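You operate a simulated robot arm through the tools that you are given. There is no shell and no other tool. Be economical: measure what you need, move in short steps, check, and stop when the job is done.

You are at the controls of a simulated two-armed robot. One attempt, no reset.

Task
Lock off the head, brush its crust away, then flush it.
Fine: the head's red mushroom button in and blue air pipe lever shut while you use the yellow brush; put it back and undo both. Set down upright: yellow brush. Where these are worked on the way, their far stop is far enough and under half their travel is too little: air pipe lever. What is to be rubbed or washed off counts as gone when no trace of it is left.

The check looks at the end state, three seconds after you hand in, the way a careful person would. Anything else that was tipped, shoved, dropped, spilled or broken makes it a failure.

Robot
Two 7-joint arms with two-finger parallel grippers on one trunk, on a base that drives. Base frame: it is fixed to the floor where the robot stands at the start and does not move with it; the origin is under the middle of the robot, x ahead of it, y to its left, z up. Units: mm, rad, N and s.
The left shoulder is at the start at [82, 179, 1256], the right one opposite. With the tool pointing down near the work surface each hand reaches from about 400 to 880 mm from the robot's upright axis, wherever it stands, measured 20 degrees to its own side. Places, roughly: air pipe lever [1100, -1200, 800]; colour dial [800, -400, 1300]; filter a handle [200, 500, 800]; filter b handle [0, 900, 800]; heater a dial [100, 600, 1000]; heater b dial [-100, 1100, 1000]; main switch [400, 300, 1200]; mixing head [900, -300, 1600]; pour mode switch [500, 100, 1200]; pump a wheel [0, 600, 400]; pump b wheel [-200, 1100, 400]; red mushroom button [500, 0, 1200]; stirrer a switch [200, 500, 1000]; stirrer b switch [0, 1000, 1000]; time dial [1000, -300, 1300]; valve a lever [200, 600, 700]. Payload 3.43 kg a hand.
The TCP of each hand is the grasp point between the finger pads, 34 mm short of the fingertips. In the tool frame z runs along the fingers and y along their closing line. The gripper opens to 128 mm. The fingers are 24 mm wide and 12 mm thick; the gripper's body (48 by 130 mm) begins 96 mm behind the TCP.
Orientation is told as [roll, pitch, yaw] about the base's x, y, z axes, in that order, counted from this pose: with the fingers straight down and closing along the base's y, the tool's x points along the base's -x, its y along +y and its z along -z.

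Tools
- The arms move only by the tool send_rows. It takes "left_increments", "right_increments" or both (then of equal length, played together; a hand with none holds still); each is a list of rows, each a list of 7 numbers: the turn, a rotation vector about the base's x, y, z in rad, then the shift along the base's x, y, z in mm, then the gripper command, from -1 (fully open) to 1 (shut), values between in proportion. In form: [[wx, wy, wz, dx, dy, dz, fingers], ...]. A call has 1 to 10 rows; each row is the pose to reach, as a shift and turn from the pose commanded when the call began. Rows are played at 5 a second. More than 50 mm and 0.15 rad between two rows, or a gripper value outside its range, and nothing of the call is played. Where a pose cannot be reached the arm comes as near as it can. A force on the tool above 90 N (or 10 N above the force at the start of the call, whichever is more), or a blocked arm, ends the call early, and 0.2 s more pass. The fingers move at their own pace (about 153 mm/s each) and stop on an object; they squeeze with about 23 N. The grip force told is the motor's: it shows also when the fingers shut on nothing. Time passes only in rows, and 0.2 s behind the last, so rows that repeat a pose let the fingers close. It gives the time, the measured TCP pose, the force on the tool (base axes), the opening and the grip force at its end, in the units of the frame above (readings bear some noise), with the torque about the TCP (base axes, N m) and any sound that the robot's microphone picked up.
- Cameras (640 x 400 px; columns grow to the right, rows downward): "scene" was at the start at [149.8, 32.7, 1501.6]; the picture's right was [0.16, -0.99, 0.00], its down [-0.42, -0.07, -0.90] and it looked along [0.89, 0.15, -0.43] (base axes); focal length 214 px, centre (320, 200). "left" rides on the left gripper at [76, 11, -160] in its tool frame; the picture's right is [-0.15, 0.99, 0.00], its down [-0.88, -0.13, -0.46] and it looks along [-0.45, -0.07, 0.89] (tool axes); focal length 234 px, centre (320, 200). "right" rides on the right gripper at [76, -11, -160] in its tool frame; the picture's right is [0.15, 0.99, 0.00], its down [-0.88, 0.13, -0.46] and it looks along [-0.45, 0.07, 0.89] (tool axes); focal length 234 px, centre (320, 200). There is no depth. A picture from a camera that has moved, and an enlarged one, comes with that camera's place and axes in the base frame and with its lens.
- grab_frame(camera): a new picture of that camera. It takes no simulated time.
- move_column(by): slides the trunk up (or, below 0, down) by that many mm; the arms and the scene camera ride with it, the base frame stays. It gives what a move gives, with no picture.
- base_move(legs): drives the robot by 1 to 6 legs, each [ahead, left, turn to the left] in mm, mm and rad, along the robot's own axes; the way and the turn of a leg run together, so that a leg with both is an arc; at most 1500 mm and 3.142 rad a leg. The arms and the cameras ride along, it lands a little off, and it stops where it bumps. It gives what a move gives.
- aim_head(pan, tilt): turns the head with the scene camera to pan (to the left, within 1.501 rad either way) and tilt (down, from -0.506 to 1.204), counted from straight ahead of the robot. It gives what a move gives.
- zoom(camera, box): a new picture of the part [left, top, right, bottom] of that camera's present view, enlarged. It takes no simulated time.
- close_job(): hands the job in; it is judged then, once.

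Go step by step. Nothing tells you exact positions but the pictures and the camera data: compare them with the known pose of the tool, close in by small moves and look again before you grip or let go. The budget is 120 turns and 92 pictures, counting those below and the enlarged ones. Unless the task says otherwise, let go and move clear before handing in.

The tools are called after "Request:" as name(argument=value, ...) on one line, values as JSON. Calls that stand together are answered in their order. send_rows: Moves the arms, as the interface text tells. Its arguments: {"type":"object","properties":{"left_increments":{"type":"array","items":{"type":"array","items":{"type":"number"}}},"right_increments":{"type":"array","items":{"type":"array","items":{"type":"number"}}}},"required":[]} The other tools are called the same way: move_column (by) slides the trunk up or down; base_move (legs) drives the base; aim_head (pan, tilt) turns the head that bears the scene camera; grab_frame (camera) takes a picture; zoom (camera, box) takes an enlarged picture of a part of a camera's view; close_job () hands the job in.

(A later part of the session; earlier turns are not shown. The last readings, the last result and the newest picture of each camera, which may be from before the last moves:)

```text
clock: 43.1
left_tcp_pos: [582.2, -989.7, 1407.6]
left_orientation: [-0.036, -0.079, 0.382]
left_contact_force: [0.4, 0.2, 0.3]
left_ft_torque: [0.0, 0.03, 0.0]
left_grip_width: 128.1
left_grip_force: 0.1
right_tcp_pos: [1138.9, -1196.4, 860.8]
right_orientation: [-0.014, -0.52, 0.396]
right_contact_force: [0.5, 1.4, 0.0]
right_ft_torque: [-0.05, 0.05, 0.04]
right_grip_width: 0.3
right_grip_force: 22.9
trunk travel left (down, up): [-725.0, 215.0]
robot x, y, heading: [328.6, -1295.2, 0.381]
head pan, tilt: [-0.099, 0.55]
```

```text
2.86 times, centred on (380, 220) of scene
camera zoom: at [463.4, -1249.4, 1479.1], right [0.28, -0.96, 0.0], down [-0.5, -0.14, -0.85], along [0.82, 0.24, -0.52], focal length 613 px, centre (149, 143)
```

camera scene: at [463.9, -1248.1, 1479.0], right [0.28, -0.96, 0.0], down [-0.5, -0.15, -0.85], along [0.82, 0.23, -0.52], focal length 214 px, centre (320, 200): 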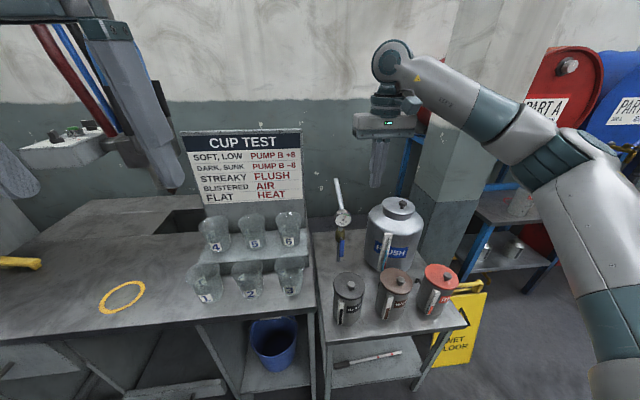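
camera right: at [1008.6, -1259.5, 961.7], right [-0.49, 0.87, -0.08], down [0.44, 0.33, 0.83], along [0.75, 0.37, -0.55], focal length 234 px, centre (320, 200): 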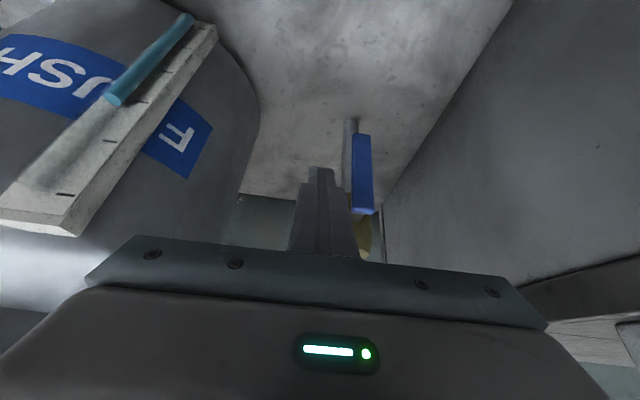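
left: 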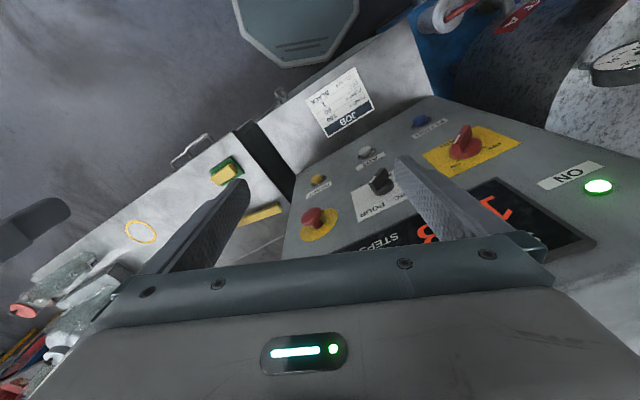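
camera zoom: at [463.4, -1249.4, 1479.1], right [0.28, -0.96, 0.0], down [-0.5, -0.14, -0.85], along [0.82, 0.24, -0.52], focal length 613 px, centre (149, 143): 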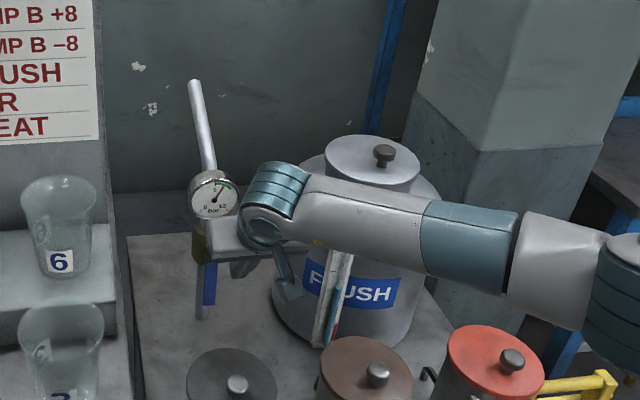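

Geometry confirmed. I finish the descent and push the lever leftward in an arc, watching the force.

Request:
send_rows(right_increments=[[0, 0, 0, 14, 6, -33, 1], [0, 0, 0, 28, 11, -66, 1], [0, 0, 0, 22, 27, -66, 1], [0, 0, 0, 17, 39, -65, 1], [0, 0, 0, 13, 50, -64, 1]])

Request:
grab_frame(camera="right")

```text
clock: 44.3
left_tcp_pos: [580.9, -993.3, 1408.1]
left_orientation: [-0.034, -0.078, 0.381]
left_contact_force: [0.0, 0.3, 0.2]
left_ft_torque: [-0.01, -0.06, 0.02]
left_grip_width: 128.1
left_grip_force: 0.0
right_tcp_pos: [1147.5, -1143.3, 795.5]
right_orientation: [-0.003, -0.513, 0.399]
right_contact_force: [-10.9, -18.9, -13.0]
right_ft_torque: [0.91, -0.55, -0.07]
right_grip_width: 0.1
right_grip_force: 23.3
trunk travel left (down, up): [-725.0, 215.0]
robot x, y, heading: [330.2, -1296.7, 0.378]
head pan, tilt: [-0.099, 0.55]
```

```text
60 pictures are left
camera right: at [1016.8, -1209.1, 896.5], right [-0.5, 0.86, -0.08], down [0.45, 0.33, 0.83], along [0.74, 0.38, -0.55], focal length 234 px, centre (320, 200)
```

right: 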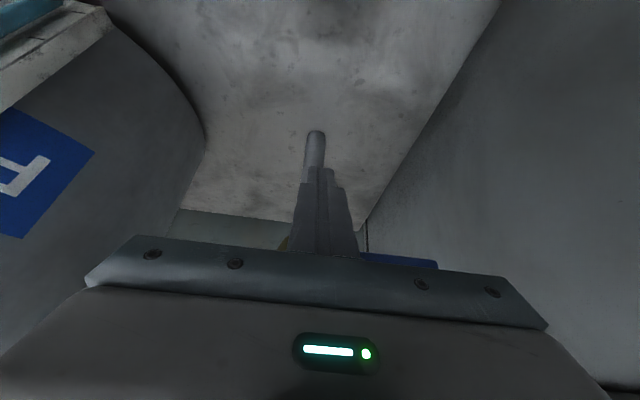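

The lever now shows horizontal to the left. I check from the scene camera.

Request:
zoom(camera="scene", box=[270, 170, 430, 280])

```text
3.64 times, centred on (350, 225) of scene
camera zoom: at [462.7, -1253.3, 1479.1], right [0.28, -0.96, 0.0], down [-0.5, -0.14, -0.85], along [0.82, 0.24, -0.52], focal length 780 px, centre (211, 109)
```

zoom: 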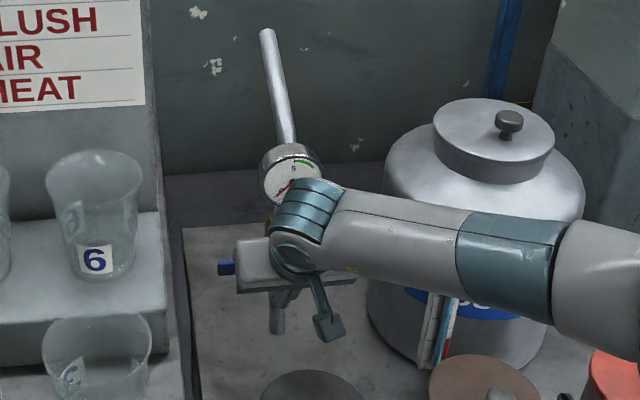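

The gauge has dropped toward zero. I retreat the way I came and check the lever's angle.

Request:
send_rows(right_increments=[[0, 0, 0, 8, -20, 0, 1], [0, 0, 0, -10, -32, 40, 1], [0, 0, 0, -28, -42, 85, 1], [0, 0, 0, -45, -50, 130, 1], [0, 0, 0, -60, -56, 175, 1], [0, 0, 0, -75, -62, 220, 1]])

Request:
zoom(camera="right", box=[240, 50, 480, 240])

```text
clock: 45.7
left_tcp_pos: [579.0, -990.2, 1408.1]
left_orientation: [-0.038, -0.079, 0.381]
left_contact_force: [-0.8, -0.4, -0.2]
left_ft_torque: [0.03, 0.02, 0.01]
left_grip_width: 127.9
left_grip_force: 0.1
right_tcp_pos: [1076.7, -1206.8, 1017.8]
right_orientation: [-0.013, -0.52, 0.397]
right_contact_force: [0.5, 0.0, 0.2]
right_ft_torque: [-0.01, 0.01, -0.06]
right_grip_width: 0.0
right_grip_force: 23.3
trunk travel left (down, up): [-725.0, 215.0]
robot x, y, heading: [324.3, -1294.5, 0.383]
head pan, tilt: [-0.099, 0.55]
```

```text
2.11 times, centred on (360, 145) of right
camera zoom: at [945.0, -1270.7, 1118.9], right [-0.49, 0.87, -0.08], down [0.44, 0.33, 0.83], along [0.75, 0.37, -0.55], focal length 493 px, centre (236, 316)
```

zoom: 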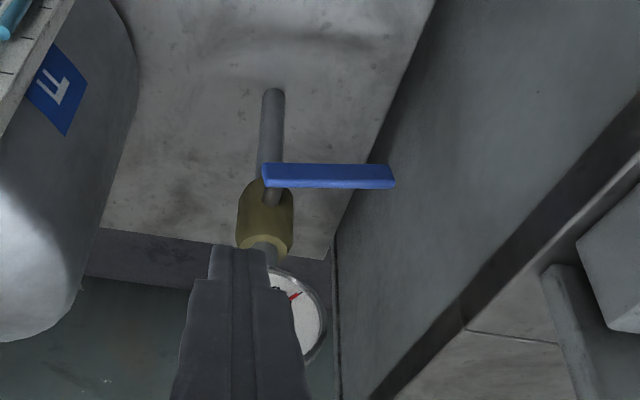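

The lever is at its horizontal stop: air shut. I raise and retract the hand, then drive left to the brush.

Request:
send_rows(right_increments=[[0, 0, 0, -15, -6, 45, 1], [0, 0, 0, -30, -12, 90, 1], [-0.04, 0.1, 0, -50, -25, 130, 1], [-0.08, 0.2, 0, -70, -35, 170, 1], [-0.12, 0.3, 0, -95, -45, 205, 1], [-0.16, 0.4, 0, -120, -60, 240, 0], [-0.19, 0.484, 0, -150, -75, 270, -1], [-0.19, 0.484, 0, -180, -90, 300, -1], [-0.19, 0.484, 0, -210, -100, 320, -1]])

Request:
base_move(legs=[[0, -10, -0.01], [0, 870, 0]])

Request:
aim_head(pan=0, tilt=0.55)

Request:
grab_frame(camera="scene")

```text
clock: 47.7
left_tcp_pos: [578.8, -991.4, 1408.7]
left_orientation: [-0.036, -0.078, 0.38]
left_contact_force: [0.1, 0.1, 0.0]
left_ft_torque: [-0.03, -0.02, -0.02]
left_grip_width: 128.3
left_grip_force: 0.1
right_tcp_pos: [866.2, -1307.5, 1338.3]
right_orientation: [-0.001, -0.001, 0.394]
right_contact_force: [-0.6, 0.1, 0.9]
right_ft_torque: [0.01, -0.03, 0.02]
right_grip_width: 127.7
right_grip_force: 0.0
trunk travel left (down, up): [-725.0, 215.0]
robot x, y, heading: [328.6, -1296.3, 0.382]
head pan, tilt: [-0.099, 0.55]
```

```text
clock: 52.6
left_tcp_pos: [274.9, -190.6, 1407.8]
left_orientation: [-0.036, -0.076, 0.366]
left_contact_force: [-0.1, -1.1, -0.6]
left_ft_torque: [0.02, 0.0, 0.0]
left_grip_width: 128.2
left_grip_force: 0.0
right_tcp_pos: [557.2, -512.5, 1337.6]
right_orientation: [0.0, -0.001, 0.38]
right_contact_force: [-0.5, -0.7, 0.1]
right_ft_torque: [0.02, -0.01, -0.01]
right_grip_width: 128.2
right_grip_force: 0.1
trunk travel left (down, up): [-725.0, 215.0]
robot x, y, heading: [20.4, -489.6, 0.365]
head pan, tilt: [-0.099, 0.55]
```

```text
clock: 53.3
left_tcp_pos: [275.2, -189.4, 1408.1]
left_orientation: [-0.035, -0.078, 0.366]
left_contact_force: [-0.2, -0.2, 1.1]
left_ft_torque: [-0.01, 0.03, -0.02]
left_grip_width: 127.9
left_grip_force: 0.2
right_tcp_pos: [556.8, -510.9, 1337.3]
right_orientation: [-0.001, -0.003, 0.38]
right_contact_force: [-0.5, -0.2, 0.3]
right_ft_torque: [0.02, 0.0, -0.01]
right_grip_width: 128.1
right_grip_force: 0.0
trunk travel left (down, up): [-725.0, 215.0]
robot x, y, heading: [14.8, -488.4, 0.371]
head pan, tilt: [0.0, 0.55]
```

```text
57 pictures are left
camera scene: at [150.4, -439.5, 1479.2], right [0.36, -0.93, 0.0], down [-0.49, -0.19, -0.85], along [0.8, 0.3, -0.52], focal length 214 px, centre (320, 200)
```

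scene: 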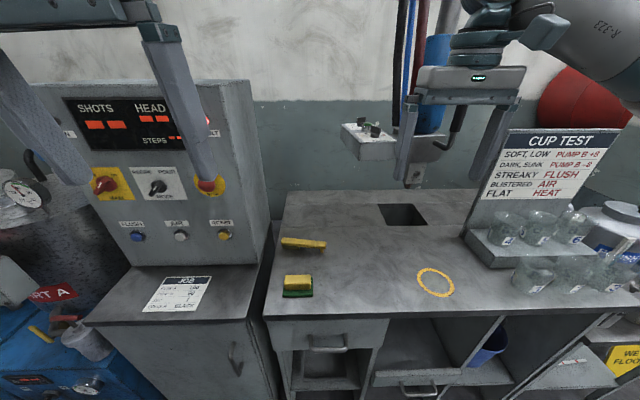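

The brush lies nearly parallel to the table edge, centre about (660,-189), top z ~958, bristles at its left end. Before gripping I look at the mixing head's nozzle for the crust.

Request:
zoom(camera="scene", box=[330, 100, 490, 220])

Request:
zoom(camera="scene", box=[260, 210, 360, 310])

```text
3.33 times, centred on (410, 160) of scene
camera zoom: at [150.4, -439.5, 1479.2], right [0.36, -0.93, 0.0], down [-0.49, -0.19, -0.85], along [0.8, 0.3, -0.52], focal length 715 px, centre (20, 333)
```

zoom: 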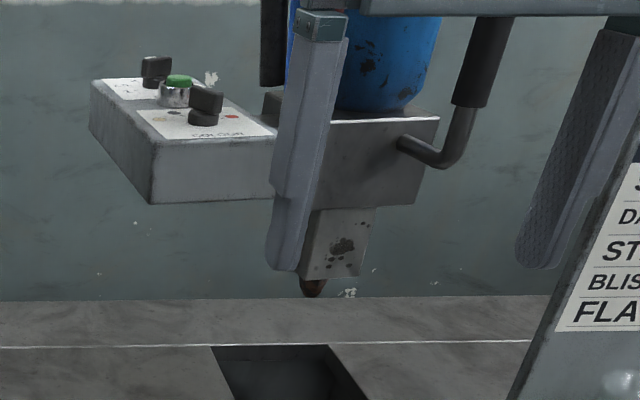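

```text
4.00 times, centred on (310, 260) of scene
camera zoom: at [150.4, -439.5, 1479.2], right [0.36, -0.93, 0.0], down [-0.49, -0.19, -0.85], along [0.8, 0.3, -0.52], focal length 858 px, centre (360, -40)
```

zoom: 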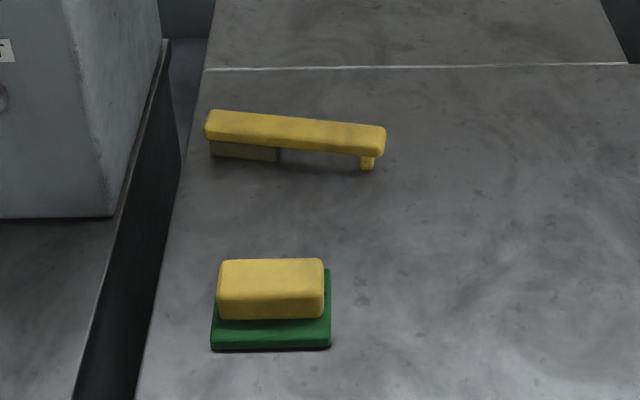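

Dark crust sits on the front face of the lower block of the mixing head (about (1114,-531,1088)), so the bristles must later face forward. Now I turn the right hand so its fingers straddle the brush handle and come above it.

Request:
send_rows(left_increments=[[0, 0, 0, -10, 26, 0, -1], [0, 0, 0, -20, 52, 0, -1], [0, 0, 0, -30, 78, 0, -1], [0, 0, 0, -36, 93, 0, -1], [0, 0, 0, -36, 93, 0, -1], [0, 0, 0, -36, 93, 0, -1], [0, 0, 0, -36, 93, 0, -1], [0, 0, 0, -36, 93, 0, -1], [0, 0, 0, -36, 93, 0, -1], [0, 0, 0, -36, 93, 0, -1]], right_increments=[[0, 0, 0.149, 10, 30, -18, -1], [0, 0, 0.298, 20, 60, -36, -1], [0, 0, 0.447, 30, 90, -54, -1], [0, 0, 0.596, 40, 120, -72, -1], [0, 0, 0.745, 50, 150, -90, -1], [0, 0, 0.894, 60, 180, -108, -1], [0, 0, 1.043, 70, 210, -126, -1], [0, 0, 1.192, 85, 240, -144, -1], [0, 0, 1.341, 97, 270, -162, -1], [0, 0, 1.49, 109, 304, -180, -1]])

Request:
grab_frame(camera="right")

Request:
grab_frame(camera="scene")

```text
clock: 55.5
left_tcp_pos: [236.7, -97.4, 1408.7]
left_orientation: [-0.035, -0.078, 0.367]
left_contact_force: [0.0, -0.7, 0.0]
left_ft_torque: [0.02, -0.06, 0.0]
left_grip_width: 128.2
left_grip_force: 0.3
right_tcp_pos: [545.0, -325.5, 1198.7]
right_orientation: [-0.014, -0.006, 1.709]
right_contact_force: [0.3, -0.5, -0.2]
right_ft_torque: [-0.02, 0.01, 0.01]
right_grip_width: 128.1
right_grip_force: 0.0
right hand out of reach, approached as far as the arm can: row 8, 9, 10
trunk travel left (down, up): [-725.0, 215.0]
robot x, y, heading: [20.4, -492.5, 0.367]
head pan, tilt: [0.0, 0.55]
```

```text
54 pictures are left
camera right: at [563.3, -400.2, 1356.8], right [-0.96, -0.28, -0.02], down [-0.26, 0.85, 0.46], along [-0.12, 0.44, -0.89], focal length 234 px, centre (320, 200)
```

right: 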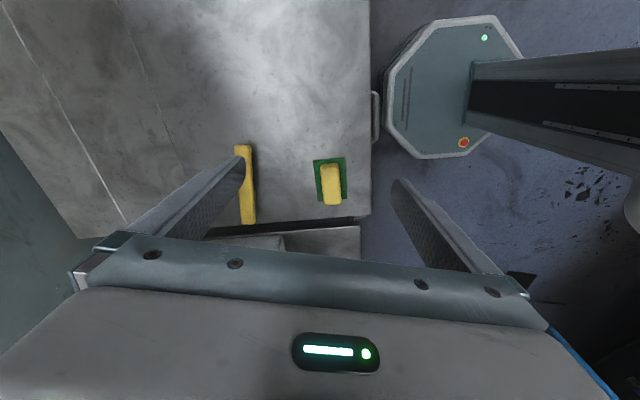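

```text
53 pictures are left
camera scene: at [148.7, -439.9, 1479.4], right [0.36, -0.93, 0.0], down [-0.49, -0.19, -0.85], along [0.8, 0.31, -0.52], focal length 214 px, centre (320, 200)
```

scene: 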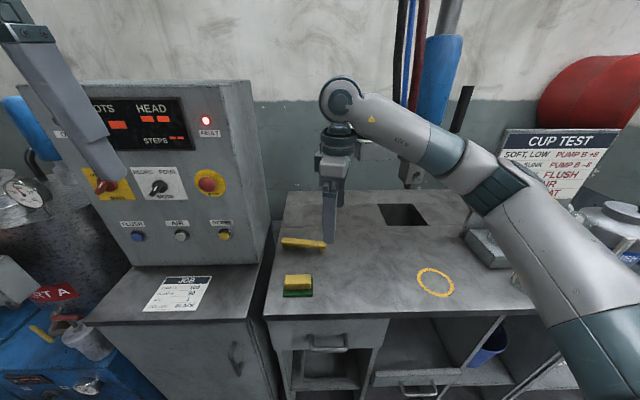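

The arm ran out of reach across its body. I drive the base left 180 mm to put the brush in front of the right shoulder.

Request:
base_move(legs=[[0, 180, 0]])

Request:
grab_frame(camera="right")

```text
clock: 57.0
left_tcp_pos: [175.6, 69.0, 1407.6]
left_orientation: [-0.032, -0.076, 0.367]
left_contact_force: [-0.6, 0.2, -0.1]
left_ft_torque: [0.01, 0.03, 0.0]
left_grip_width: 127.9
left_grip_force: 0.1
right_tcp_pos: [483.0, -160.6, 1196.9]
right_orientation: [-0.013, -0.006, 1.707]
right_contact_force: [0.3, -0.8, 0.1]
right_ft_torque: [0.0, -0.02, -0.02]
right_grip_width: 128.0
right_grip_force: 0.0
trunk travel left (down, up): [-725.0, 215.0]
robot x, y, heading: [-44.0, -322.3, 0.363]
head pan, tilt: [0.0, 0.55]
```

```text
52 pictures are left
camera right: at [501.7, -234.2, 1355.9], right [-0.96, -0.28, -0.01], down [-0.25, 0.85, 0.46], along [-0.12, 0.45, -0.89], focal length 234 px, centre (320, 200)
```

right: 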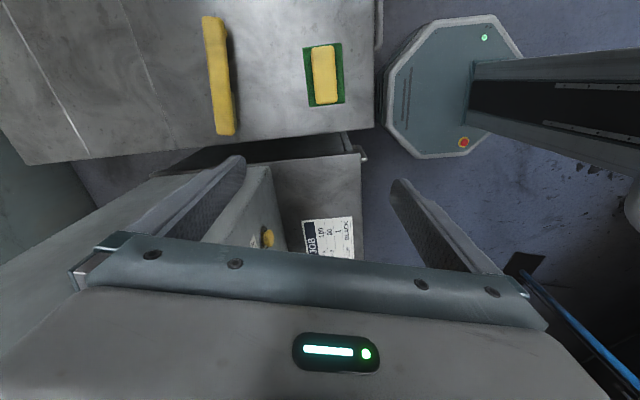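

Refined: brush from (636,-112) to (674,-261). I move above the grip point (660,-204).

Request:
send_rows(right_increments=[[0, 0, 0.02, 35, -9, -20, -1], [0, 0, 0.045, 70, -18, -45, -1], [0, 0, 0.07, 105, -27, -75, -1], [0, 0, 0.095, 140, -36, -105, -1], [0.013, 0.006, 0.113, 177, -43, -137, -1]])

Request:
grab_frame(camera="right")

Request:
zoom(camera="scene", box=[320, 130, 520, 290])

```text
clock: 58.2
left_tcp_pos: [173.2, 70.1, 1408.2]
left_orientation: [-0.034, -0.075, 0.367]
left_contact_force: [0.2, 0.9, -0.2]
left_ft_torque: [-0.01, -0.04, -0.02]
left_grip_width: 128.2
left_grip_force: 0.0
right_tcp_pos: [460.3, -207.3, 1161.0]
right_orientation: [-0.015, -0.008, 1.8]
right_contact_force: [-0.1, -0.4, 0.9]
right_ft_torque: [0.04, 0.03, -0.02]
right_grip_width: 128.2
right_grip_force: 0.0
right hand out of reach, approached as far as the arm can: row 1, 2, 3, 4, 5
trunk travel left (down, up): [-725.0, 215.0]
robot x, y, heading: [-44.1, -324.0, 0.369]
head pan, tilt: [0.0, 0.55]
```

```text
51 pictures are left
camera right: at [485.9, -280.5, 1320.4], right [-0.93, -0.37, -0.01], down [-0.33, 0.82, 0.46], along [-0.16, 0.43, -0.89], focal length 234 px, centre (320, 200)
```

right: 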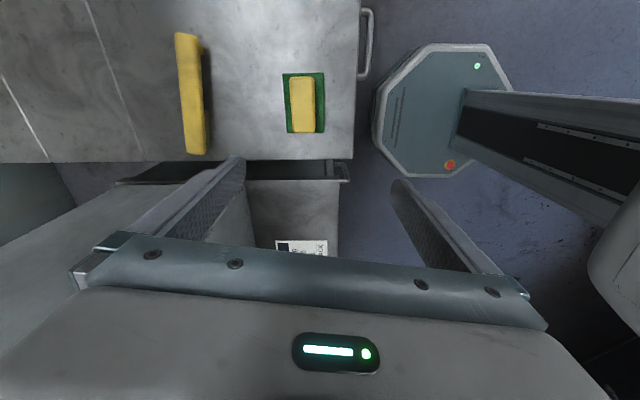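

```text
2.50 times, centred on (420, 210) of scene
camera zoom: at [86.0, -272.7, 1479.3], right [0.36, -0.93, 0.0], down [-0.49, -0.19, -0.85], along [0.8, 0.31, -0.52], focal length 536 px, centre (70, 175)
```

zoom: 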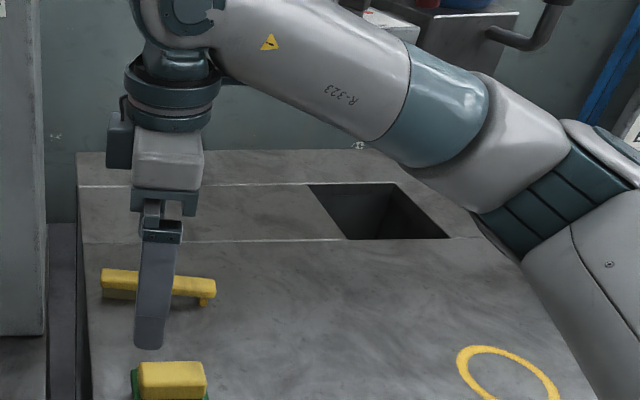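

The wrist limit stops that yaw. I turn the hand the other way round (half a turn) so the fingers still straddle the handle.

Request:
send_rows(right_increments=[[0, 0, -0.149, 5, -5, 0, -1], [0, 0, -0.298, 10, -10, 0, -1], [0, 0, -0.447, 15, -15, 0, -1], [0, 0, -0.596, 20, -20, 0, -1], [0, 0, -0.745, 25, -25, 0, -1], [0, 0, -0.894, 30, -30, 0, -1], [0, 0, -1.043, 35, -35, 0, -1], [0, 0, -1.192, 40, -40, 0, -1], [0, 0, -1.341, 45, -45, 0, -1], [0, 0, -1.49, 50, -50, 0, -1]])

Request:
send_rows(right_increments=[[0, 0, -0.149, 12, 5, 0, -1], [0, 0, -0.298, 24, 10, 0, -1], [0, 0, -0.447, 36, 15, 0, -1], [0, 0, -0.596, 48, 20, 0, -1], [0, 0, -0.745, 60, 25, 0, -1], [0, 0, -0.894, 72, 30, 0, -1], [0, 0, -1.043, 84, 35, 0, -1], [0, 0, -1.192, 96, 40, 0, -1], [0, 0, -1.341, 108, 45, 0, -1], [0, 0, -1.49, 120, 50, 0, -1]])

Request:
grab_frame(camera="right")

```text
clock: 60.4
left_tcp_pos: [174.5, 70.6, 1407.6]
left_orientation: [-0.035, -0.076, 0.367]
left_contact_force: [0.3, 0.1, 0.8]
left_ft_torque: [-0.01, 0.03, -0.02]
left_grip_width: 128.1
left_grip_force: 0.1
right_tcp_pos: [508.5, -255.7, 1159.3]
right_orientation: [-0.009, -0.02, 0.326]
right_contact_force: [0.5, -0.3, -0.5]
right_ft_torque: [0.0, 0.03, 0.01]
right_grip_width: 127.8
right_grip_force: 0.1
trunk travel left (down, up): [-725.0, 215.0]
robot x, y, heading: [-46.0, -324.6, 0.369]
head pan, tilt: [0.0, 0.55]
```

```text
clock: 62.6
left_tcp_pos: [175.9, 71.5, 1405.7]
left_orientation: [-0.033, -0.076, 0.366]
left_contact_force: [0.6, -0.3, -1.1]
left_ft_torque: [-0.01, 0.0, 0.01]
left_grip_width: 128.2
left_grip_force: 0.2
right_tcp_pos: [629.0, -203.8, 1158.7]
right_orientation: [-0.011, -0.019, -1.162]
right_contact_force: [-0.5, 0.6, -0.4]
right_ft_torque: [-0.03, 0.0, 0.02]
right_grip_width: 127.8
right_grip_force: 0.1
trunk travel left (down, up): [-725.0, 215.0]
robot x, y, heading: [-43.9, -321.5, 0.371]
head pan, tilt: [0.0, 0.55]
```

```text
49 pictures are left
camera right: at [587.8, -135.3, 1317.7], right [0.85, 0.53, -0.01], down [0.47, -0.75, 0.47], along [0.24, -0.41, -0.88], focal length 234 px, centre (320, 200)
```

right: 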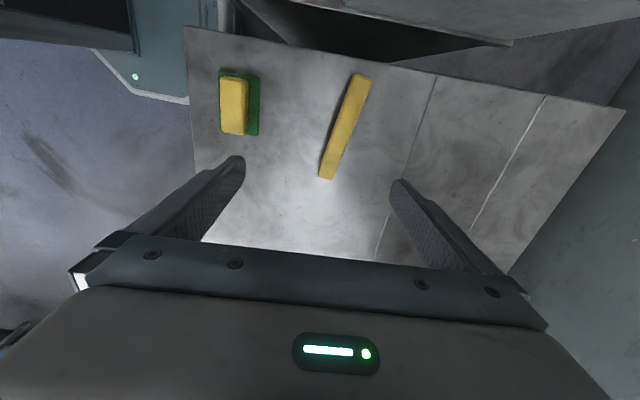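

The grip pose works this way. I align to the brush (yaw −1.32) and descend to just above it.

Request:
send_rows(right_increments=[[0, 0, -0.05, 9, 0, -40, -1], [0, 0, -0.1, 18, 1, -80, -1], [0, 0, -0.159, 28, 2, -120, -1], [0, 0, -0.159, 28, 2, -150, -1]])

Request:
grab_frame(camera="right")

Request:
zoom(camera="scene", box=[320, 180, 460, 270])

```text
clock: 63.6
left_tcp_pos: [174.8, 70.1, 1407.4]
left_orientation: [-0.036, -0.077, 0.366]
left_contact_force: [0.0, -0.6, -1.1]
left_ft_torque: [-0.03, 0.01, 0.01]
left_grip_width: 128.0
left_grip_force: 0.1
right_tcp_pos: [657.2, -203.0, 1008.7]
right_orientation: [-0.01, -0.019, -1.32]
right_contact_force: [0.7, 0.2, 0.1]
right_ft_torque: [0.04, 0.03, 0.02]
right_grip_width: 127.9
right_grip_force: 0.0
trunk travel left (down, up): [-725.0, 215.0]
robot x, y, heading: [-47.2, -320.7, 0.366]
head pan, tilt: [0.0, 0.55]
```

```text
48 pictures are left
camera right: at [628.2, -128.3, 1166.9], right [0.92, 0.39, -0.01], down [0.35, -0.81, 0.47], along [0.17, -0.44, -0.88], focal length 234 px, centre (320, 200)
```

right: 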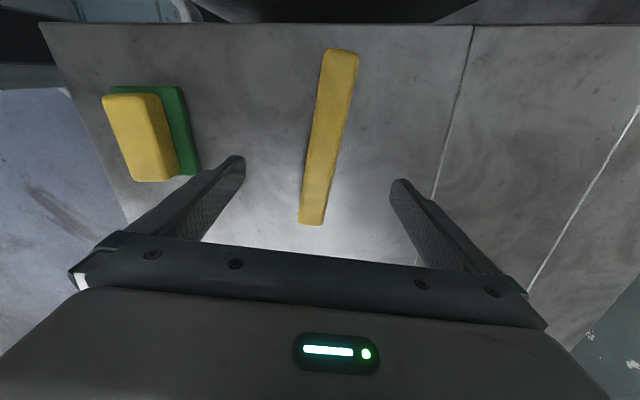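

```text
4.44 times, centred on (390, 225) of scene
camera zoom: at [86.9, -272.2, 1479.2], right [0.36, -0.93, 0.0], down [-0.49, -0.19, -0.85], along [0.8, 0.31, -0.52], focal length 953 px, centre (9, 89)
```

zoom: 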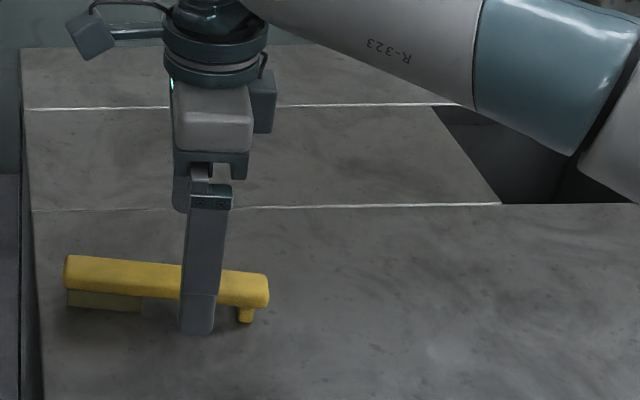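

Well centred. I narrow the fingers to clear the sponge pad, descend so the tips are just above the table, and close on the handle.

Request:
send_rows(right_increments=[[0, 0, 0, 0, 0, 0, -0.1], [0, 0, 0, 0, 0, -15, -0.1], [0, 0, 0, 0, 0, -30, -0.1], [0, 0, 0, 0, 0, -40, -0.1], [0, 0, 0, 0, 0, -46, -0.1]])

Request:
zoom(camera="scene", box=[320, 180, 460, 270])

```text
clock: 64.8
left_tcp_pos: [173.7, 69.5, 1408.6]
left_orientation: [-0.034, -0.081, 0.367]
left_contact_force: [1.1, 0.0, -0.5]
left_ft_torque: [-0.02, 0.02, -0.02]
left_grip_width: 128.1
left_grip_force: 0.1
right_tcp_pos: [657.4, -202.1, 964.3]
right_orientation: [-0.007, -0.02, -1.319]
right_contact_force: [1.6, -0.4, 5.3]
right_ft_torque: [0.13, -0.27, -0.03]
right_grip_width: 71.0
right_grip_force: 0.7
trunk travel left (down, up): [-725.0, 215.0]
robot x, y, heading: [-50.4, -323.7, 0.367]
head pan, tilt: [0.0, 0.55]
```

```text
4.44 times, centred on (390, 225) of scene
camera zoom: at [85.1, -272.5, 1479.5], right [0.36, -0.93, 0.0], down [-0.49, -0.19, -0.85], along [0.8, 0.31, -0.52], focal length 953 px, centre (9, 89)
```

zoom: 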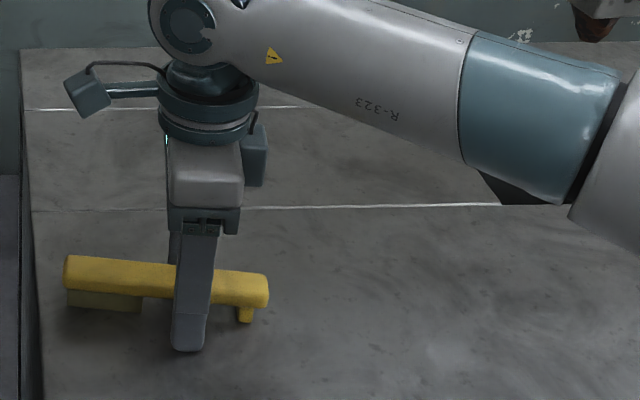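

The tips touch the table (z≈930). I raise 4 mm and close.

Request:
send_rows(right_increments=[[0, 0, 0, 0, 0, 5, -0.1], [0, 0, 0, 0, 0, 5, 0.5], [0, 0, 0, 0, 0, 5, 1], [0, 0, 0, 0, 0, 5, 1], [0, 0, 0, 0, 0, 5, 1]])

Request:
grab_frame(camera="right")

```text
clock: 66.0
left_tcp_pos: [174.0, 70.3, 1407.2]
left_orientation: [-0.037, -0.077, 0.366]
left_contact_force: [0.1, 0.6, -0.1]
left_ft_torque: [0.02, -0.03, 0.0]
left_grip_width: 128.1
left_grip_force: 0.2
right_tcp_pos: [657.2, -203.1, 968.8]
right_orientation: [-0.012, -0.019, -1.318]
right_contact_force: [1.0, 0.0, 0.3]
right_ft_torque: [-0.02, -0.01, 0.01]
right_grip_width: 27.1
right_grip_force: 22.8
trunk travel left (down, up): [-725.0, 215.0]
robot x, y, heading: [-45.4, -326.6, 0.365]
head pan, tilt: [0.0, 0.55]
```

```text
45 pictures are left
camera right: at [627.1, -128.3, 1126.0], right [0.92, 0.39, -0.01], down [0.35, -0.81, 0.47], along [0.17, -0.44, -0.88], focal length 234 px, centre (320, 200)
```

right: 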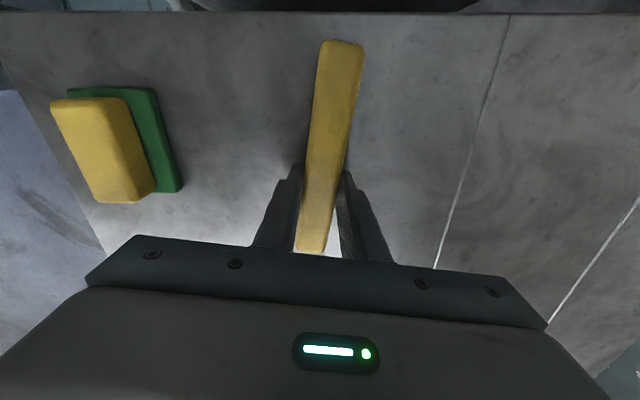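

Gripped (27 mm). I note the home pose (657,-203, TCP z 968, yaw −1.318), lift, and check.

Request:
send_rows(right_increments=[[0, 0, 0, 0, 0, 20, 1], [0, 0, 0, 0, 0, 60, 1], [0, 0, 0, 0, 0, 105, 1], [0, 0, 0, 0, 0, 150, 1], [0, 0, 0, 0, 0, 195, 1], [0, 0, 0, 0, 0, 230, 1]])

Request:
base_move(legs=[[0, -400, 0]])

Request:
grab_frame(camera="scene")

```text
clock: 67.4
left_tcp_pos: [174.0, 70.8, 1408.3]
left_orientation: [-0.035, -0.079, 0.367]
left_contact_force: [0.3, -1.3, -0.6]
left_ft_torque: [0.02, -0.01, 0.0]
left_grip_width: 127.9
left_grip_force: 0.1
right_tcp_pos: [656.9, -201.9, 1198.5]
right_orientation: [-0.011, -0.019, -1.321]
right_contact_force: [-0.4, 0.0, -1.0]
right_ft_torque: [-0.02, -0.02, 0.01]
right_grip_width: 27.4
right_grip_force: 22.7
trunk travel left (down, up): [-725.0, 215.0]
robot x, y, heading: [-44.5, -321.2, 0.363]
head pan, tilt: [0.0, 0.55]
```

```text
clock: 68.9
left_tcp_pos: [228.2, -64.1, 1408.6]
left_orientation: [-0.034, -0.077, 0.369]
left_contact_force: [0.5, -0.6, -0.2]
left_ft_torque: [0.1, 0.09, 0.03]
left_grip_width: 127.9
left_grip_force: 0.2
right_tcp_pos: [702.2, -323.5, 1197.4]
right_orientation: [-0.008, -0.006, -1.279]
right_contact_force: [-5.3, 24.6, 1.1]
right_ft_torque: [-2.32, -0.88, 1.72]
right_grip_width: 27.2
right_grip_force: 23.1
trunk travel left (down, up): [-725.0, 215.0]
robot x, y, heading: [9.5, -455.7, 0.366]
head pan, tilt: [0.0, 0.55]
stopped in leg 1: the robot was blocked; the commanded pose is now the measured one
```

```text
44 pictures are left
camera scene: at [140.4, -407.2, 1479.1], right [0.36, -0.93, 0.0], down [-0.49, -0.19, -0.85], along [0.79, 0.31, -0.52], focal length 214 px, centre (320, 200)
```

scene: 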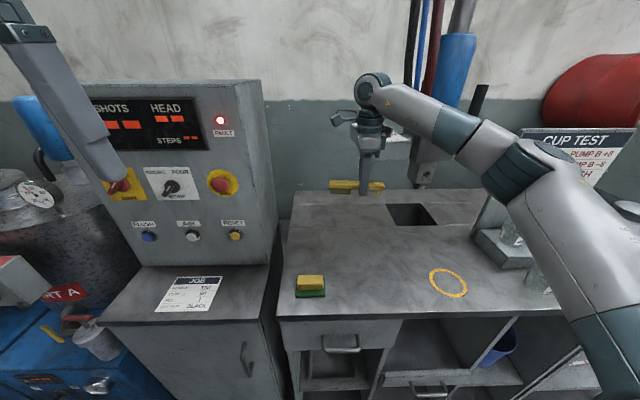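

The wrist bumped the dial box of the mixing head while driving. I back off to the left and inspect.

Request:
base_move(legs=[[0, 70, 0]])

Request:
zoom(camera="scene", box=[320, 90, 480, 210])

```text
clock: 69.9
left_tcp_pos: [203.6, -4.3, 1407.5]
left_orientation: [-0.032, -0.075, 0.366]
left_contact_force: [-0.7, 0.2, 0.5]
left_ft_torque: [0.07, 0.02, 0.03]
left_grip_width: 128.1
left_grip_force: 0.0
right_tcp_pos: [681.1, -269.4, 1196.8]
right_orientation: [-0.008, -0.006, -1.296]
right_contact_force: [-0.2, 0.3, -0.3]
right_ft_torque: [0.07, -0.02, 0.0]
right_grip_width: 27.2
right_grip_force: 23.0
trunk travel left (down, up): [-725.0, 215.0]
robot x, y, heading: [-19.1, -391.0, 0.365]
head pan, tilt: [0.0, 0.55]
```

```text
3.33 times, centred on (400, 150) of scene
camera zoom: at [115.2, -347.0, 1479.2], right [0.36, -0.93, 0.0], down [-0.49, -0.18, -0.85], along [0.8, 0.31, -0.52], focal length 715 px, centre (53, 367)
```

zoom: 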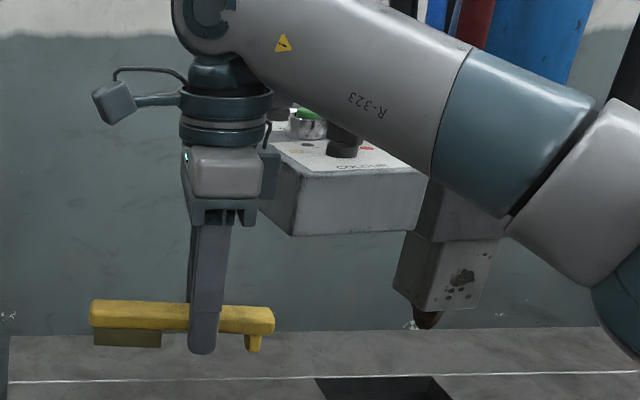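

The brush is still firm in the grip. The dial box's bottom is near z 1243, so I work below it: I pitch the hand horizontal (bristles forward) at z≈1110 while still in front.

Request:
send_rows(right_increments=[[0.054, -0.139, 0, -6, -3, -10, 1], [0.108, -0.279, 0, -12, -6, -20, 1], [0.162, -0.418, 0, -18, -9, -30, 1], [0.217, -0.558, 0, -24, -12, -40, 1], [0.271, -0.697, 0, -30, -15, -50, 1], [0.325, -0.837, 0, -36, -18, -60, 1], [0.379, -0.976, 0, -42, -20, -70, 1], [0.433, -1.115, 0, -48, -21, -80, 1], [0.488, -1.255, 0, -52, -22, -85, 1], [0.542, -1.394, 0, -56, -22, -90, 1]])

Request:
grab_frame(camera="scene")

```text
clock: 72.1
left_tcp_pos: [197.1, 5.5, 1406.9]
left_orientation: [-0.04, -0.079, 0.365]
left_contact_force: [-0.7, 0.7, 0.4]
left_ft_torque: [-0.14, -0.15, 0.0]
left_grip_width: 128.0
left_grip_force: 0.1
right_tcp_pos: [597.9, -253.7, 1128.1]
right_orientation: [1.481, 0.106, -1.225]
right_contact_force: [3.7, -7.3, -5.3]
right_ft_torque: [0.13, -0.49, 0.88]
right_grip_width: 27.0
right_grip_force: 23.2
right hand out of reach, approached as far as the arm can: row 10
trunk travel left (down, up): [-725.0, 215.0]
robot x, y, heading: [-17.6, -395.0, 0.365]
head pan, tilt: [0.0, 0.55]
```

```text
42 pictures are left
camera scene: at [107.8, -337.2, 1479.4], right [0.36, -0.93, 0.0], down [-0.49, -0.19, -0.85], along [0.8, 0.3, -0.52], focal length 214 px, centre (320, 200)
```

scene: 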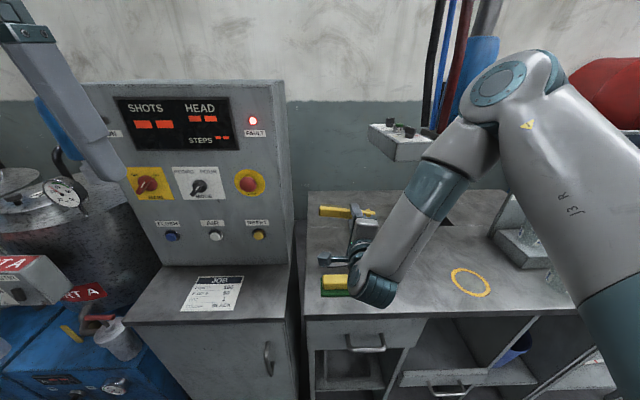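

Request:
send_rows(right_increments=[[0, 0, 0, 15, 2, 0, 1], [0, 0, 0, 30, 5, 0, 1], [0, 0, 0, 30, 5, 0, 1]])

Request:
zoom(camera="scene", box=[300, 180, 440, 320])

Request:
grab_frame(camera="right")

```text
clock: 72.9
left_tcp_pos: [203.4, -1.9, 1408.3]
left_orientation: [-0.033, -0.076, 0.365]
left_contact_force: [0.4, 0.7, 0.1]
left_ft_torque: [0.0, 0.03, 0.01]
left_grip_width: 127.9
left_grip_force: 0.0
right_tcp_pos: [627.3, -248.2, 1131.7]
right_orientation: [1.48, 0.097, -1.228]
right_contact_force: [0.9, -0.2, -0.1]
right_ft_torque: [-0.01, 0.01, 0.05]
right_grip_width: 27.2
right_grip_force: 23.2
right hand out of reach, approached as far as the arm can: row 1, 2, 3
trunk travel left (down, up): [-725.0, 215.0]
robot x, y, heading: [-23.5, -394.1, 0.372]
head pan, tilt: [0.0, 0.55]
```

```text
2.86 times, centred on (370, 250) of scene
camera zoom: at [114.2, -344.0, 1479.2], right [0.36, -0.93, 0.0], down [-0.49, -0.19, -0.85], along [0.8, 0.3, -0.52], focal length 613 px, centre (177, 57)
```

zoom: 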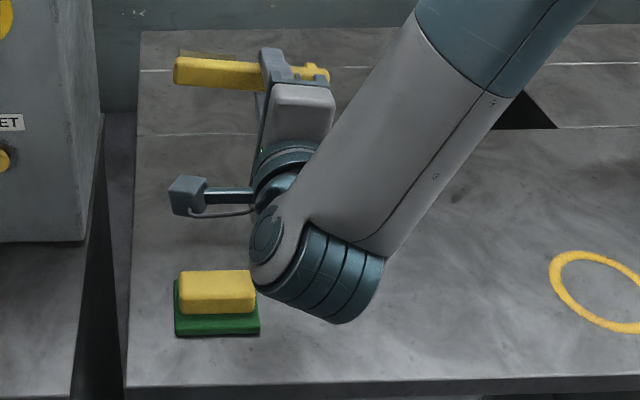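

```text
40 pictures are left
camera right: at [450.6, -231.4, 1141.6], right [0.07, 0.08, 0.99], down [-0.12, -0.99, 0.09], along [0.99, -0.12, -0.06], focal length 234 px, centre (320, 200)
```

right: 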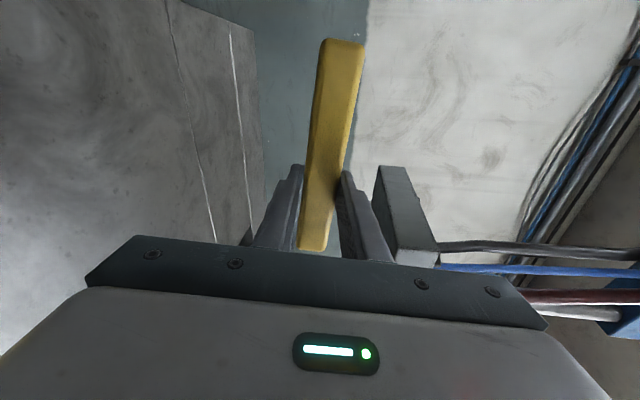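

Brush firm, hand horizontal, bristles facing the cell. I drive right 390 mm to line up with the head.

Request:
base_move(legs=[[0, -390, 0]])

Request:
aim_head(pan=-0.1, tilt=0.4)

Request:
grab_frame(camera="scene")

Request:
grab_frame(camera="right")

```text
clock: 75.3
left_tcp_pos: [339.6, -359.0, 1407.6]
left_orientation: [-0.035, -0.078, 0.365]
left_contact_force: [0.6, 0.8, -0.8]
left_ft_torque: [0.0, 0.02, -0.02]
left_grip_width: 128.1
left_grip_force: 0.0
right_tcp_pos: [764.2, -607.1, 1130.8]
right_orientation: [1.481, 0.093, -1.227]
right_contact_force: [0.4, -0.1, -1.2]
right_ft_torque: [-0.01, -0.01, 0.02]
right_grip_width: 27.3
right_grip_force: 23.0
trunk travel left (down, up): [-725.0, 215.0]
robot x, y, heading: [118.1, -755.7, 0.359]
head pan, tilt: [0.0, 0.55]
```

```text
clock: 76.0
left_tcp_pos: [340.9, -361.5, 1407.6]
left_orientation: [-0.034, -0.077, 0.363]
left_contact_force: [-0.2, -0.4, -0.4]
left_ft_torque: [-0.01, 0.02, 0.0]
left_grip_width: 128.0
left_grip_force: 0.1
right_tcp_pos: [764.8, -608.1, 1131.8]
right_orientation: [1.479, 0.094, -1.228]
right_contact_force: [0.5, -0.6, -0.6]
right_ft_torque: [-0.02, 0.01, 0.0]
right_grip_width: 27.1
right_grip_force: 23.3
trunk travel left (down, up): [-725.0, 215.0]
robot x, y, heading: [118.7, -755.4, 0.368]
head pan, tilt: [-0.099, 0.4]
```

```text
39 pictures are left
camera scene: at [256.5, -711.5, 1492.9], right [0.26, -0.97, 0.0], down [-0.38, -0.1, -0.92], along [0.89, 0.24, -0.39], focal length 214 px, centre (320, 200)
```

scene: 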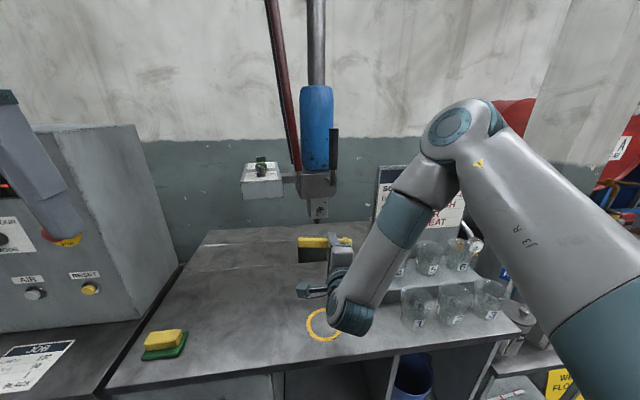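

```text
38 pictures are left
camera right: at [587.4, -591.6, 1141.6], right [0.07, 0.08, 0.99], down [-0.12, -0.99, 0.09], along [0.99, -0.12, -0.06], focal length 234 px, centre (320, 200)
```

right: 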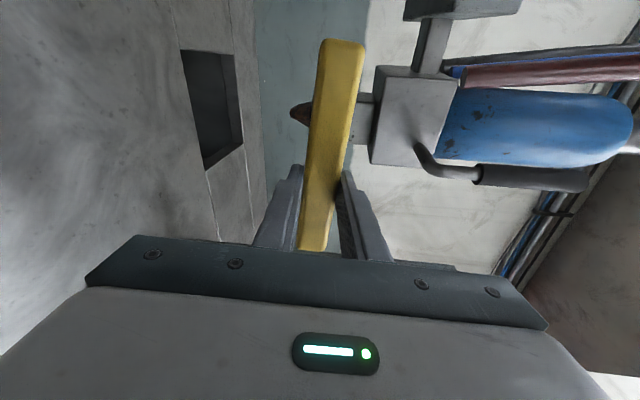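

Request:
zoom(camera="scene", box=[270, 150, 390, 260])

```text
3.64 times, centred on (330, 205) of scene
camera zoom: at [256.5, -711.5, 1492.9], right [0.26, -0.97, 0.0], down [-0.38, -0.1, -0.92], along [0.89, 0.24, -0.39], focal length 780 px, centre (284, 182)
```

zoom: 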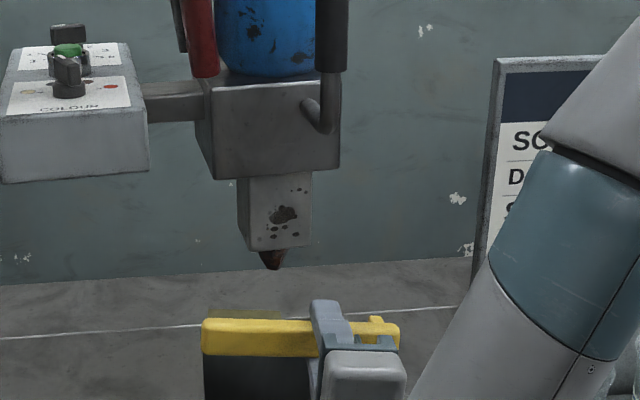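

Located: nozzle tip (1005,-496,1061); the block's crusted front face is at about u=735 mm into the cell, z 1092–1180. I bring the brush forward to about 35 mm in front of it.

Request:
send_rows(right_increments=[[0, 0, 0, 36, 2, 0, 1], [0, 0, 0, 72, 4, 0, 1], [0, 0, 0, 108, 7, -5, 1], [0, 0, 0, 143, 9, -10, 1], [0, 0, 0, 178, 11, -15, 1]])

Request:
zoom(camera="scene", box=[270, 150, 390, 260])

Request:
grab_frame(camera="right")

```text
clock: 77.2
left_tcp_pos: [341.8, -360.8, 1406.9]
left_orientation: [-0.035, -0.077, 0.365]
left_contact_force: [0.9, -0.1, 0.6]
left_ft_torque: [-0.02, 0.02, -0.02]
left_grip_width: 128.1
left_grip_force: 0.1
right_tcp_pos: [930.6, -561.8, 1141.6]
right_orientation: [1.447, 0.088, -1.27]
right_contact_force: [1.0, 0.3, -3.1]
right_ft_torque: [-0.02, 0.01, 0.01]
right_grip_width: 27.3
right_grip_force: 22.9
right hand out of reach, approached as far as the arm can: row 1, 2, 3, 4, 5
trunk travel left (down, up): [-725.0, 215.0]
robot x, y, heading: [119.0, -754.9, 0.361]
head pan, tilt: [-0.099, 0.4]
```

```text
3.64 times, centred on (330, 205) of scene
camera zoom: at [257.7, -710.9, 1492.8], right [0.26, -0.97, 0.0], down [-0.38, -0.1, -0.92], along [0.89, 0.24, -0.39], focal length 780 px, centre (284, 182)
```

zoom: 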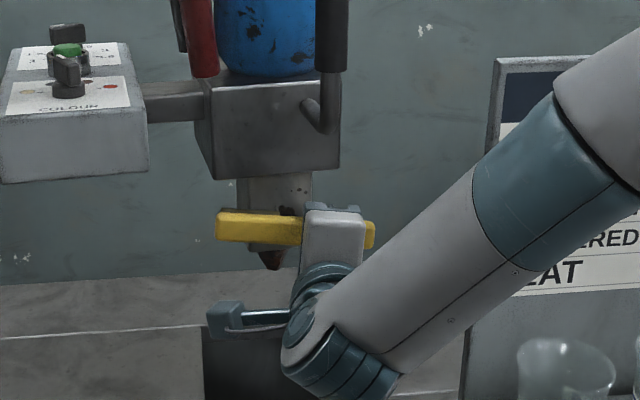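

```text
35 pictures are left
camera right: at [755.0, -536.3, 1156.6], right [0.1, 0.09, 0.99], down [-0.15, -0.98, 0.11], along [0.98, -0.16, -0.08], focal length 234 px, centre (320, 200)
```

right: 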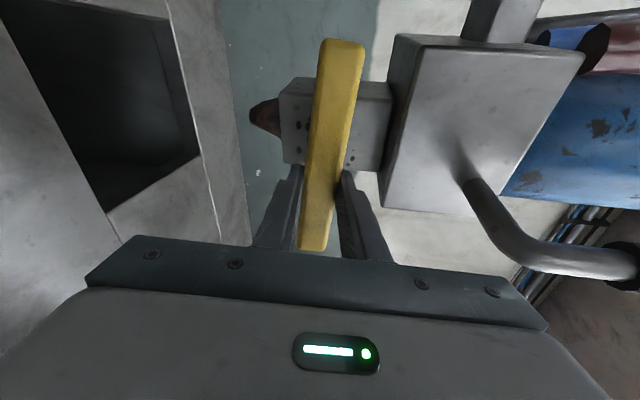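

The arm can't quite get further right here, so I shift the base right 37 mm instead; vertical strokes I can do with the trunk.

Request:
base_move(legs=[[0, -37, 0]])

Request:
grab_frame(camera="right")

```text
clock: 78.1
left_tcp_pos: [349.6, -387.4, 1404.7]
left_orientation: [-0.04, -0.076, 0.367]
left_contact_force: [-1.2, 0.9, -0.2]
left_ft_torque: [-0.11, -0.05, -0.01]
left_grip_width: 127.8
left_grip_force: 0.0
right_tcp_pos: [939.7, -587.4, 1143.5]
right_orientation: [1.45, 0.084, -1.269]
right_contact_force: [-0.8, 0.6, -1.0]
right_ft_torque: [-0.01, 0.0, -0.05]
right_grip_width: 27.1
right_grip_force: 23.2
trunk travel left (down, up): [-725.0, 215.0]
robot x, y, heading: [129.8, -787.4, 0.367]
head pan, tilt: [-0.099, 0.4]
```

```text
34 pictures are left
camera right: at [763.6, -563.5, 1157.7], right [0.09, 0.1, 0.99], down [-0.15, -0.98, 0.11], along [0.98, -0.16, -0.08], focal length 234 px, centre (320, 200)
```

right: 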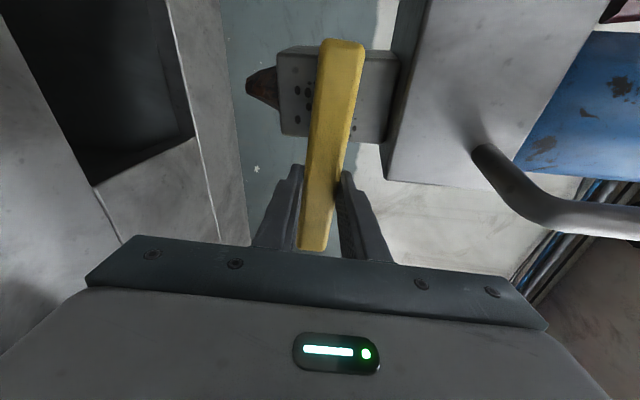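

I advance gently until the bristles touch the face.

Request:
send_rows(right_increments=[[0, 0, 0, 9, 3, 0, 1], [0, 0, 0, 18, 7, 0, 1], [0, 0, 0, 25, 10, 0, 1]])

Request:
zoom(camera="scene", box=[250, 140, 370, 250])

```text
clock: 78.9
left_tcp_pos: [351.8, -395.0, 1408.0]
left_orientation: [-0.034, -0.078, 0.366]
left_contact_force: [-0.1, -0.5, -0.1]
left_ft_torque: [0.01, 0.03, -0.03]
left_grip_width: 128.1
left_grip_force: 0.0
right_tcp_pos: [964.6, -581.9, 1143.1]
right_orientation: [1.451, 0.09, -1.265]
right_contact_force: [-6.8, -2.3, -0.8]
right_ft_torque: [0.01, -0.11, 0.67]
right_grip_width: 27.6
right_grip_force: 23.4
trunk travel left (down, up): [-725.0, 215.0]
robot x, y, heading: [132.5, -785.6, 0.37]
head pan, tilt: [-0.099, 0.4]
```

```text
3.64 times, centred on (310, 195) of scene
camera zoom: at [268.7, -745.6, 1493.0], right [0.26, -0.96, 0.0], down [-0.38, -0.1, -0.92], along [0.89, 0.24, -0.39], focal length 780 px, centre (356, 218)
```

zoom: 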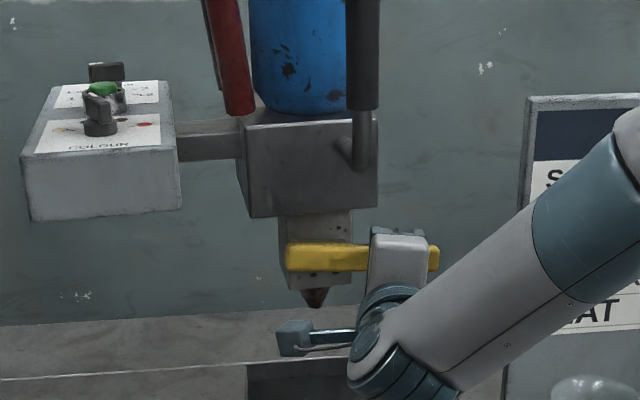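

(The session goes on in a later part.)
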